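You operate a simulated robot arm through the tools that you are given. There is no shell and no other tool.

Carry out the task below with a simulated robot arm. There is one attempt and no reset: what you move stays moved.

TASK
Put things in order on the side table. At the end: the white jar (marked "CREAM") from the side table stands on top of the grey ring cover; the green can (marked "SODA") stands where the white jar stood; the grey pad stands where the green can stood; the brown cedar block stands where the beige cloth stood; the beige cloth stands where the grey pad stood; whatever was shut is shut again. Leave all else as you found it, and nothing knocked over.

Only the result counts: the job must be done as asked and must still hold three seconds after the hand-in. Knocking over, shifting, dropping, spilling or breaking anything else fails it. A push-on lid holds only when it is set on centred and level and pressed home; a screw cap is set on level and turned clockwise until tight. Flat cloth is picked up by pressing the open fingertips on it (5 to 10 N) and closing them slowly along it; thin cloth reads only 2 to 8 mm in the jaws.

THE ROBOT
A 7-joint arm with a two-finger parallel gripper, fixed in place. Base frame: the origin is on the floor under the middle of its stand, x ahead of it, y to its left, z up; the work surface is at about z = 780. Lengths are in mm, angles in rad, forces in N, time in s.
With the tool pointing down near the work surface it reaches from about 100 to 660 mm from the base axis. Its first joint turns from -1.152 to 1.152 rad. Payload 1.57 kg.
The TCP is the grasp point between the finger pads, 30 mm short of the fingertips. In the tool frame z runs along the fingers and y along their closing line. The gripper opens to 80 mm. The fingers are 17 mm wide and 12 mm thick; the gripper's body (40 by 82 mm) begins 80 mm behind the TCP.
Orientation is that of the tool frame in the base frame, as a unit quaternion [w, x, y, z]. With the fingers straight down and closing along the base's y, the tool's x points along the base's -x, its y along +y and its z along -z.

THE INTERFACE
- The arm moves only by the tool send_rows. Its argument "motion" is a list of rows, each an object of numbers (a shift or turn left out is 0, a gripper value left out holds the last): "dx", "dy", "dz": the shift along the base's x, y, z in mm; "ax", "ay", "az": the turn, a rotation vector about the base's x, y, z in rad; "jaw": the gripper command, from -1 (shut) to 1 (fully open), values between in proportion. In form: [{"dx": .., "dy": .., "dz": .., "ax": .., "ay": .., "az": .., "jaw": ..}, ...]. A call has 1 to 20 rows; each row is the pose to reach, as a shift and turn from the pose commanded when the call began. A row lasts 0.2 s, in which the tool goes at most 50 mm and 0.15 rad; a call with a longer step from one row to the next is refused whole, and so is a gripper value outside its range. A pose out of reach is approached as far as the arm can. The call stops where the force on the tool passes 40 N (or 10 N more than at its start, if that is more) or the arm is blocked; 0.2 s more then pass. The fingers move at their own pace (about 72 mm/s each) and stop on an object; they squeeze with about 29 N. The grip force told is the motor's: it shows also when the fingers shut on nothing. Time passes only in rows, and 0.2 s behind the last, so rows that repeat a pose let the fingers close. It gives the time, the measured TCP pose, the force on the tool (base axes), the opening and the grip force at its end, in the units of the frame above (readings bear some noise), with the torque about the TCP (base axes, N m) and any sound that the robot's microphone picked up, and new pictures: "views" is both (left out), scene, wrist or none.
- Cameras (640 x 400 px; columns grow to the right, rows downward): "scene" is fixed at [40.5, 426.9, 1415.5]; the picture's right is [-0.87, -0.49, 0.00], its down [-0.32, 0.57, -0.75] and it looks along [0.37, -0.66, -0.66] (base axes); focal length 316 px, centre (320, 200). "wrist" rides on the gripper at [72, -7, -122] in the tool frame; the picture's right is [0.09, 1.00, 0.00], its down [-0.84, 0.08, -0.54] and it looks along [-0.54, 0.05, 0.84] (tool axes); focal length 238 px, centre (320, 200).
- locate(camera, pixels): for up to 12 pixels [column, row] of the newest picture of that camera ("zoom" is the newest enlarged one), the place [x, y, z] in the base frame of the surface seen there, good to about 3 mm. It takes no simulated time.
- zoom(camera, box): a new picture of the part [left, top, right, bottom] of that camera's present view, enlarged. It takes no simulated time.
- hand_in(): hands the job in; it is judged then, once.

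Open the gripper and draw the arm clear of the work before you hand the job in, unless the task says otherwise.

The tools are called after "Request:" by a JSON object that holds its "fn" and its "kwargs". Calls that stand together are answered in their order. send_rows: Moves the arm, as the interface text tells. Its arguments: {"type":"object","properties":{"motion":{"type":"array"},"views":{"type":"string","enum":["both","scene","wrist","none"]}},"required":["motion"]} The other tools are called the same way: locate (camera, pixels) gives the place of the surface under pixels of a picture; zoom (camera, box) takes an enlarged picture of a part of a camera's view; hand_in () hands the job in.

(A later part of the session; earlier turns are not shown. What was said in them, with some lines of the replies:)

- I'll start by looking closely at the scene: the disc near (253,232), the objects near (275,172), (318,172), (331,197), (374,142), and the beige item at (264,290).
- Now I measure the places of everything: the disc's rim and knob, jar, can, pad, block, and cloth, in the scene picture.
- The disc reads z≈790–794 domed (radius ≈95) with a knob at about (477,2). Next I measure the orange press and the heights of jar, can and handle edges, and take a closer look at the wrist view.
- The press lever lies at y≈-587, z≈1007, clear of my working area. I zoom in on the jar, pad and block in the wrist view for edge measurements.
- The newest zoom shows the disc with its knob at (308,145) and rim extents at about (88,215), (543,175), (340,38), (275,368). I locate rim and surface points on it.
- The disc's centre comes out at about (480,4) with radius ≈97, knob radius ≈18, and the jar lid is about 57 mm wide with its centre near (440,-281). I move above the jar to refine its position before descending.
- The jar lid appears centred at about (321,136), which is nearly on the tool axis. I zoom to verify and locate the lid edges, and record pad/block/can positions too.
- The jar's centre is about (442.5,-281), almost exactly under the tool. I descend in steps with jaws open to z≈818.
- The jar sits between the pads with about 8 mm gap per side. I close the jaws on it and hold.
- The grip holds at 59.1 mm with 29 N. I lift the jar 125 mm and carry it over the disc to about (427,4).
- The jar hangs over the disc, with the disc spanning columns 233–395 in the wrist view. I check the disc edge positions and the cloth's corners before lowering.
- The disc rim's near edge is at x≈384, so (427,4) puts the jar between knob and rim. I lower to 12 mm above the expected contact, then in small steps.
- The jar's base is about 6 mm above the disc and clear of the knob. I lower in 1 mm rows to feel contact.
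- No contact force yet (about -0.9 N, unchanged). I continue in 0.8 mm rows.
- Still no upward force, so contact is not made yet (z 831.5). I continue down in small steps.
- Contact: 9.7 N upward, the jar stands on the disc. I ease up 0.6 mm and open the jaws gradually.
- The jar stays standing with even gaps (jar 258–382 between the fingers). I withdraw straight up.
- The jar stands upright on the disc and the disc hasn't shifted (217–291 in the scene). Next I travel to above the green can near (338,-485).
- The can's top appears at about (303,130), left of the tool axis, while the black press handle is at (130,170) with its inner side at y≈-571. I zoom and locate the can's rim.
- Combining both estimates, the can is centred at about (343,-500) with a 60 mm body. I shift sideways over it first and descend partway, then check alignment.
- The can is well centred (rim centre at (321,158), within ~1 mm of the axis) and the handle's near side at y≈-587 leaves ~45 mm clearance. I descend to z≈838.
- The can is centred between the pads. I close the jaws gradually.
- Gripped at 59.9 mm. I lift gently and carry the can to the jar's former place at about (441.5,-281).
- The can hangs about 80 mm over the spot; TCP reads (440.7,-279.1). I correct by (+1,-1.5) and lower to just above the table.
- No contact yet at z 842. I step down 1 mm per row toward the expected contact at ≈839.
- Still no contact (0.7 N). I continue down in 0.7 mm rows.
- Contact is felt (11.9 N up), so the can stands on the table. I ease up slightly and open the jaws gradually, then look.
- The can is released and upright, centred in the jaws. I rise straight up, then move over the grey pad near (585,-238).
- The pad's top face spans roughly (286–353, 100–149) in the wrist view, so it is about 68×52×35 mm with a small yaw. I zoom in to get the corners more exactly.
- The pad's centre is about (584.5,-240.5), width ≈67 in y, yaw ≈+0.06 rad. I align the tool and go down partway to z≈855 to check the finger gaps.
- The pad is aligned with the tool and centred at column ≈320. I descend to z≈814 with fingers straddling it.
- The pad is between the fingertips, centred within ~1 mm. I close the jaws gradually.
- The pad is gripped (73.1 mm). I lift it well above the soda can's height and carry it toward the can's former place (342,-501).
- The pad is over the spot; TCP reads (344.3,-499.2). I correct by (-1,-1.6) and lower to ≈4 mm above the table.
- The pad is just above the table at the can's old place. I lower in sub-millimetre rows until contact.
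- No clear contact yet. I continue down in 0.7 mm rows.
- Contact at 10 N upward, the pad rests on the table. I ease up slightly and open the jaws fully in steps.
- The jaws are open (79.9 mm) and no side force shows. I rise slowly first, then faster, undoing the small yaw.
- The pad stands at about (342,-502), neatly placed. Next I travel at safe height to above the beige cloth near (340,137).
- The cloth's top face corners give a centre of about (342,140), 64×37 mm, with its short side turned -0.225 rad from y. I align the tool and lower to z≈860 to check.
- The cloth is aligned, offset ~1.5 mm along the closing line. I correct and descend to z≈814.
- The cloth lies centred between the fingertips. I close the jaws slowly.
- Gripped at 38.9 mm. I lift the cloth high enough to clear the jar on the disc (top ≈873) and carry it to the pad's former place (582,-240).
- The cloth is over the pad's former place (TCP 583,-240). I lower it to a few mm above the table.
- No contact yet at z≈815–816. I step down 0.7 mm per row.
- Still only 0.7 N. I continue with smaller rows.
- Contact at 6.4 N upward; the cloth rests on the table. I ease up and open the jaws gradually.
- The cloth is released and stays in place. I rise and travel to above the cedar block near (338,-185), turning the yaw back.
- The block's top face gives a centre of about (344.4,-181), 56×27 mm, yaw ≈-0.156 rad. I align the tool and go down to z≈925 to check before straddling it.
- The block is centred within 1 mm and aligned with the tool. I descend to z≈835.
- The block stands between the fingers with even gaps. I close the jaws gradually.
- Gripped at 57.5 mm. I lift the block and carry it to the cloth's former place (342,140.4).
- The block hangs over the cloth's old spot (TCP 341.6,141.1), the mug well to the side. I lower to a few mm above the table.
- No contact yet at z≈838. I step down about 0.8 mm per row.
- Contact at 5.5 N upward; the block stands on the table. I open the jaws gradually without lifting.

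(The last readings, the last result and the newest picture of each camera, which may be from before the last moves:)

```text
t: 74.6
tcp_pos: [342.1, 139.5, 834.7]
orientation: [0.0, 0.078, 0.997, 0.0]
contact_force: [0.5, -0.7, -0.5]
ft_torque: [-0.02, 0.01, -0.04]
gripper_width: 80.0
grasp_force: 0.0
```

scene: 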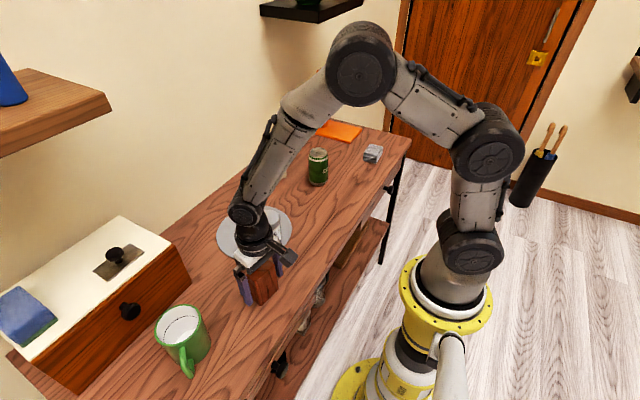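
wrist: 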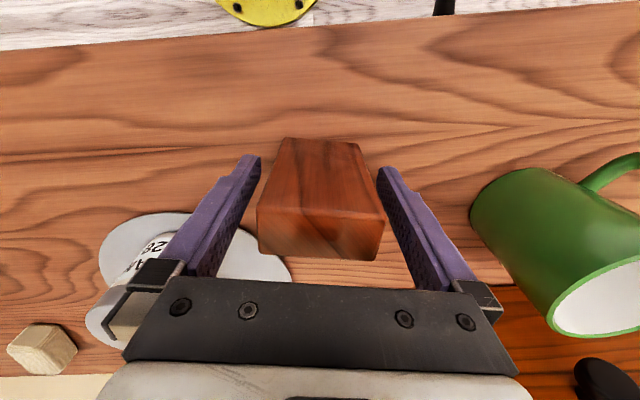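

The block stands free between the open fingers. I rise straight up, and then move the arm to a clear position.

Request:
{"fn": "send_rows", "kwargs": {"motion": [{"dz": 10, "jaw": 1}, {"dz": 35}, {"dz": 75}, {"dz": 120}, {"dz": 165}, {"dz": 210, "az": 0.08}, {"dz": 250, "az": 0.156}, {"dz": 280, "az": 0.156}, {"dz": 280, "az": 0.156}], "views": "both"}}

Request:
{"fn": "zoom", "kwargs": {"camera": "scene", "box": [200, 120, 420, 320]}}

```text
t: 76.6
tcp_pos: [342.2, 137.6, 1114.6]
orientation: [0.0, 0.001, 1.0, 0.0]
contact_force: [-0.5, 1.2, -1.0]
ft_torque: [0.0, 0.0, 0.03]
gripper_width: 79.8
grasp_force: 0.1
```

scene: 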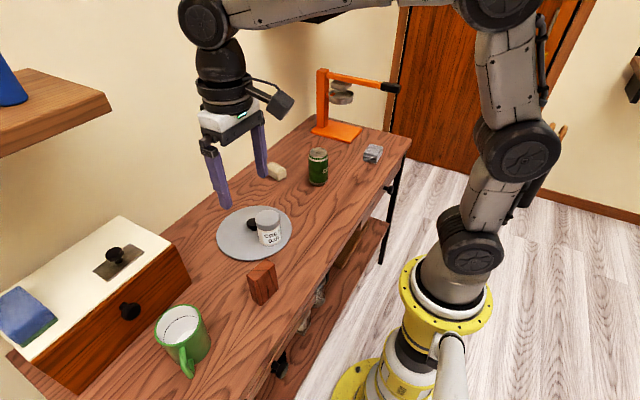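
wrist: 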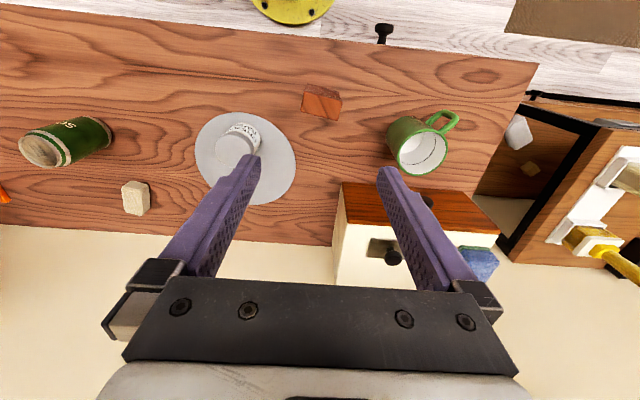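

```text
2.00 times, centred on (310, 220) of scene
```

zoom: 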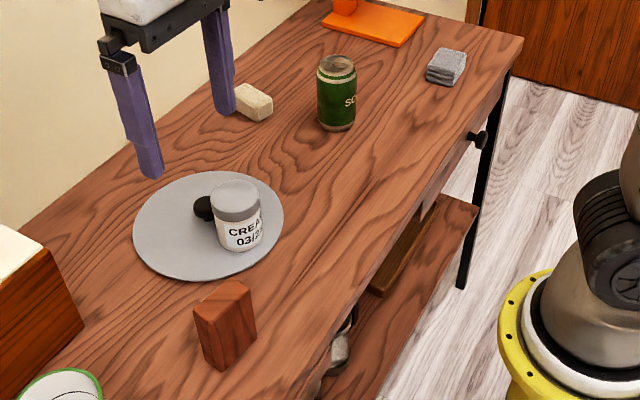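

All five pieces are in place. I verify positions and also check the rest of the scene (right side of the wrist view around (590,180)) for anything else relevant to the cover.

Request:
{"fn": "zoom", "kwargs": {"camera": "wrist", "box": [460, 80, 640, 300]}}

Request:
{"fn": "locate", "kwargs": {"camera": "scene", "pixels": [[267, 216], [318, 153], [373, 149], [276, 170], [263, 270], [252, 225], [222, 240], [280, 250], [318, 183], [263, 300]]}}

Request:
{"fn": "zoom", "kwargs": {"camera": "scene", "box": [205, 195, 305, 265]}}

```text
1.82 times, centred on (550, 190) of wrist
```

zoom: 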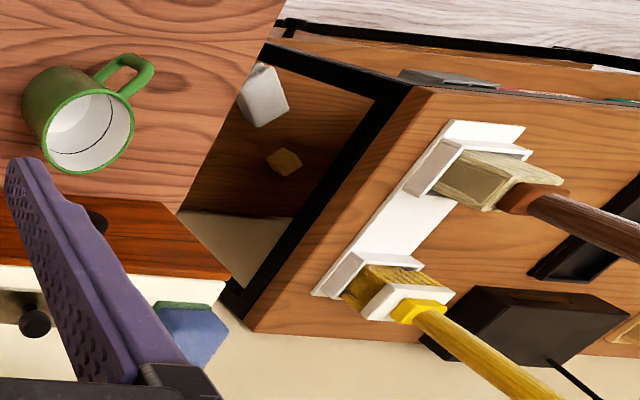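

```text
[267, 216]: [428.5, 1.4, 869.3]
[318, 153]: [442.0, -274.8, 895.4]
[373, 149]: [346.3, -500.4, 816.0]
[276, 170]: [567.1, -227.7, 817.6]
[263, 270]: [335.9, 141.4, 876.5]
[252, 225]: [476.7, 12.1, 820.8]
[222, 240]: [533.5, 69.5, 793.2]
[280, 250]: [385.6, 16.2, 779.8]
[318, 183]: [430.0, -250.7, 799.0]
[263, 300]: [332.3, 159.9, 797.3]
```

```text
5.71 times, centred on (255, 230) of scene
```

zoom: 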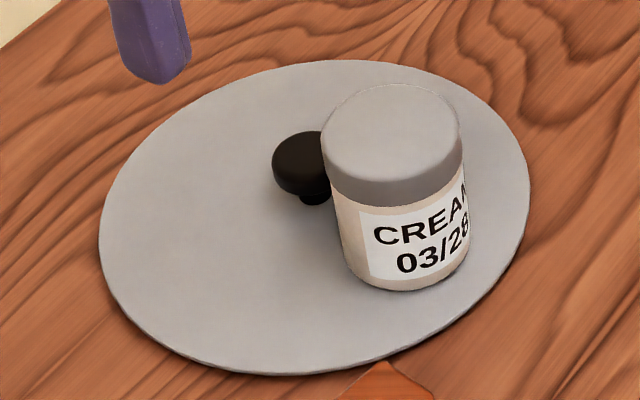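

The jar, can, pad and block are at their goals and the disc is unmoved. I draw the arm back a bit to see the cloth unobstructed and confirm everything rests steady.

Request:
{"fn": "send_rows", "kwargs": {"motion": [{"dx": -25, "dy": -10, "jaw": 1}, {"dx": -60, "dy": -20}, {"dx": -85, "dy": -30}, {"dx": -90, "dy": -30}, {"dx": -90, "dy": -30}, {"dx": -90, "dy": -30}, {"dx": -90, "dy": -30}], "views": "both"}}

Request:
{"fn": "zoom", "kwargs": {"camera": "scene", "box": [200, 100, 420, 320]}}

Request:
{"fn": "zoom", "kwargs": {"camera": "scene", "box": [250, 130, 400, 230]}}

```text
t: 78.2
tcp_pos: [254.0, 108.2, 1113.0]
orientation: [0.0, 0.0, 1.0, 0.0]
contact_force: [-0.3, 1.0, 0.7]
ft_torque: [-0.03, 0.0, 0.0]
gripper_width: 80.1
grasp_force: 0.1
```

scene: 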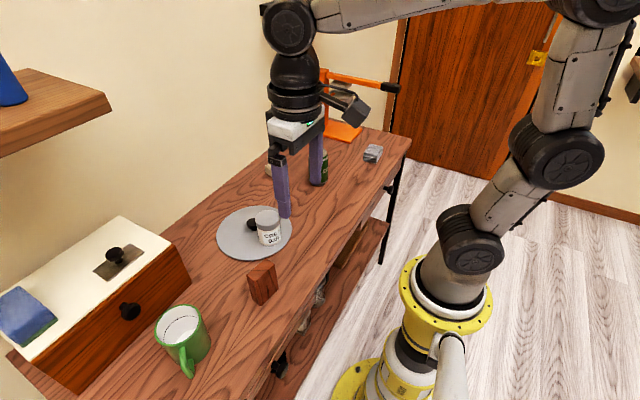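
wrist: 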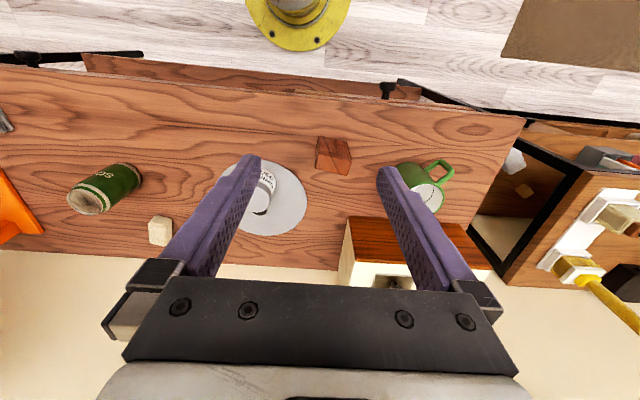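

```text
1.82 times, centred on (310, 210) of scene
```

zoom: 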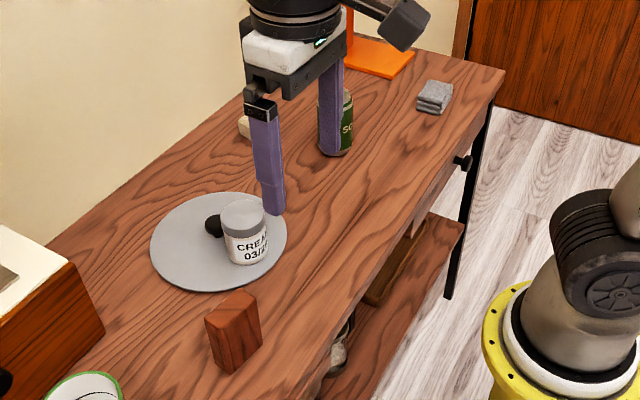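

```text
4.00 times, centred on (325, 180) of scene
```

zoom: 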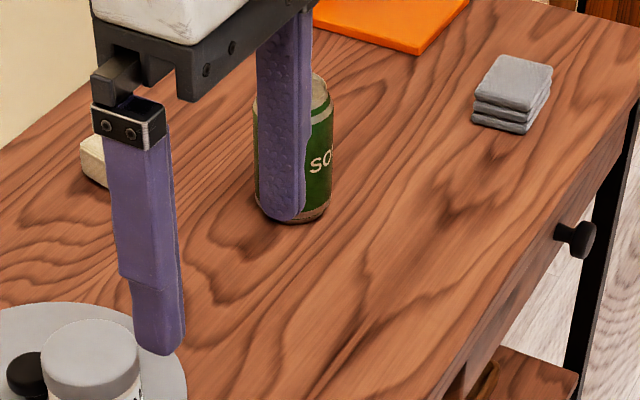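

The jar is on the disc and the can is on the jar's old spot. The pad is on the can's old spot, the cloth is at (160,231) in the wrist view on the pad's old spot, and the block is upright where the cloth was. I opened nothing, the gripper is open and the arm is clear, so I hand in.

Request:
{"fn": "hand_in", "kwargs": {}}

```text
The job is handed in.
```

I finished the rearrangement and handed the job in; the tool confirmed it was received but gave no verdict.

- **White jar:** it stands on the grey disc with the black knob, between knob and rim. I took this disc to be the "grey ring cover", since it was the only grey cover I could see.
- **Green can:** it stands where the jar was.
- **Grey pad:** it lies where the can was.
- **Beige cloth:** it lies where the pad was.
- **Brown cedar block:** it stands upright where the cloth was.

I set each piece down within about 2 mm of its target. Nothing was knocked over, and the disc did not move when the jar went on. I opened no drawers or lids, so everything that was shut stayed shut. The gripper is open, and the arm is about 240 mm above the table items.
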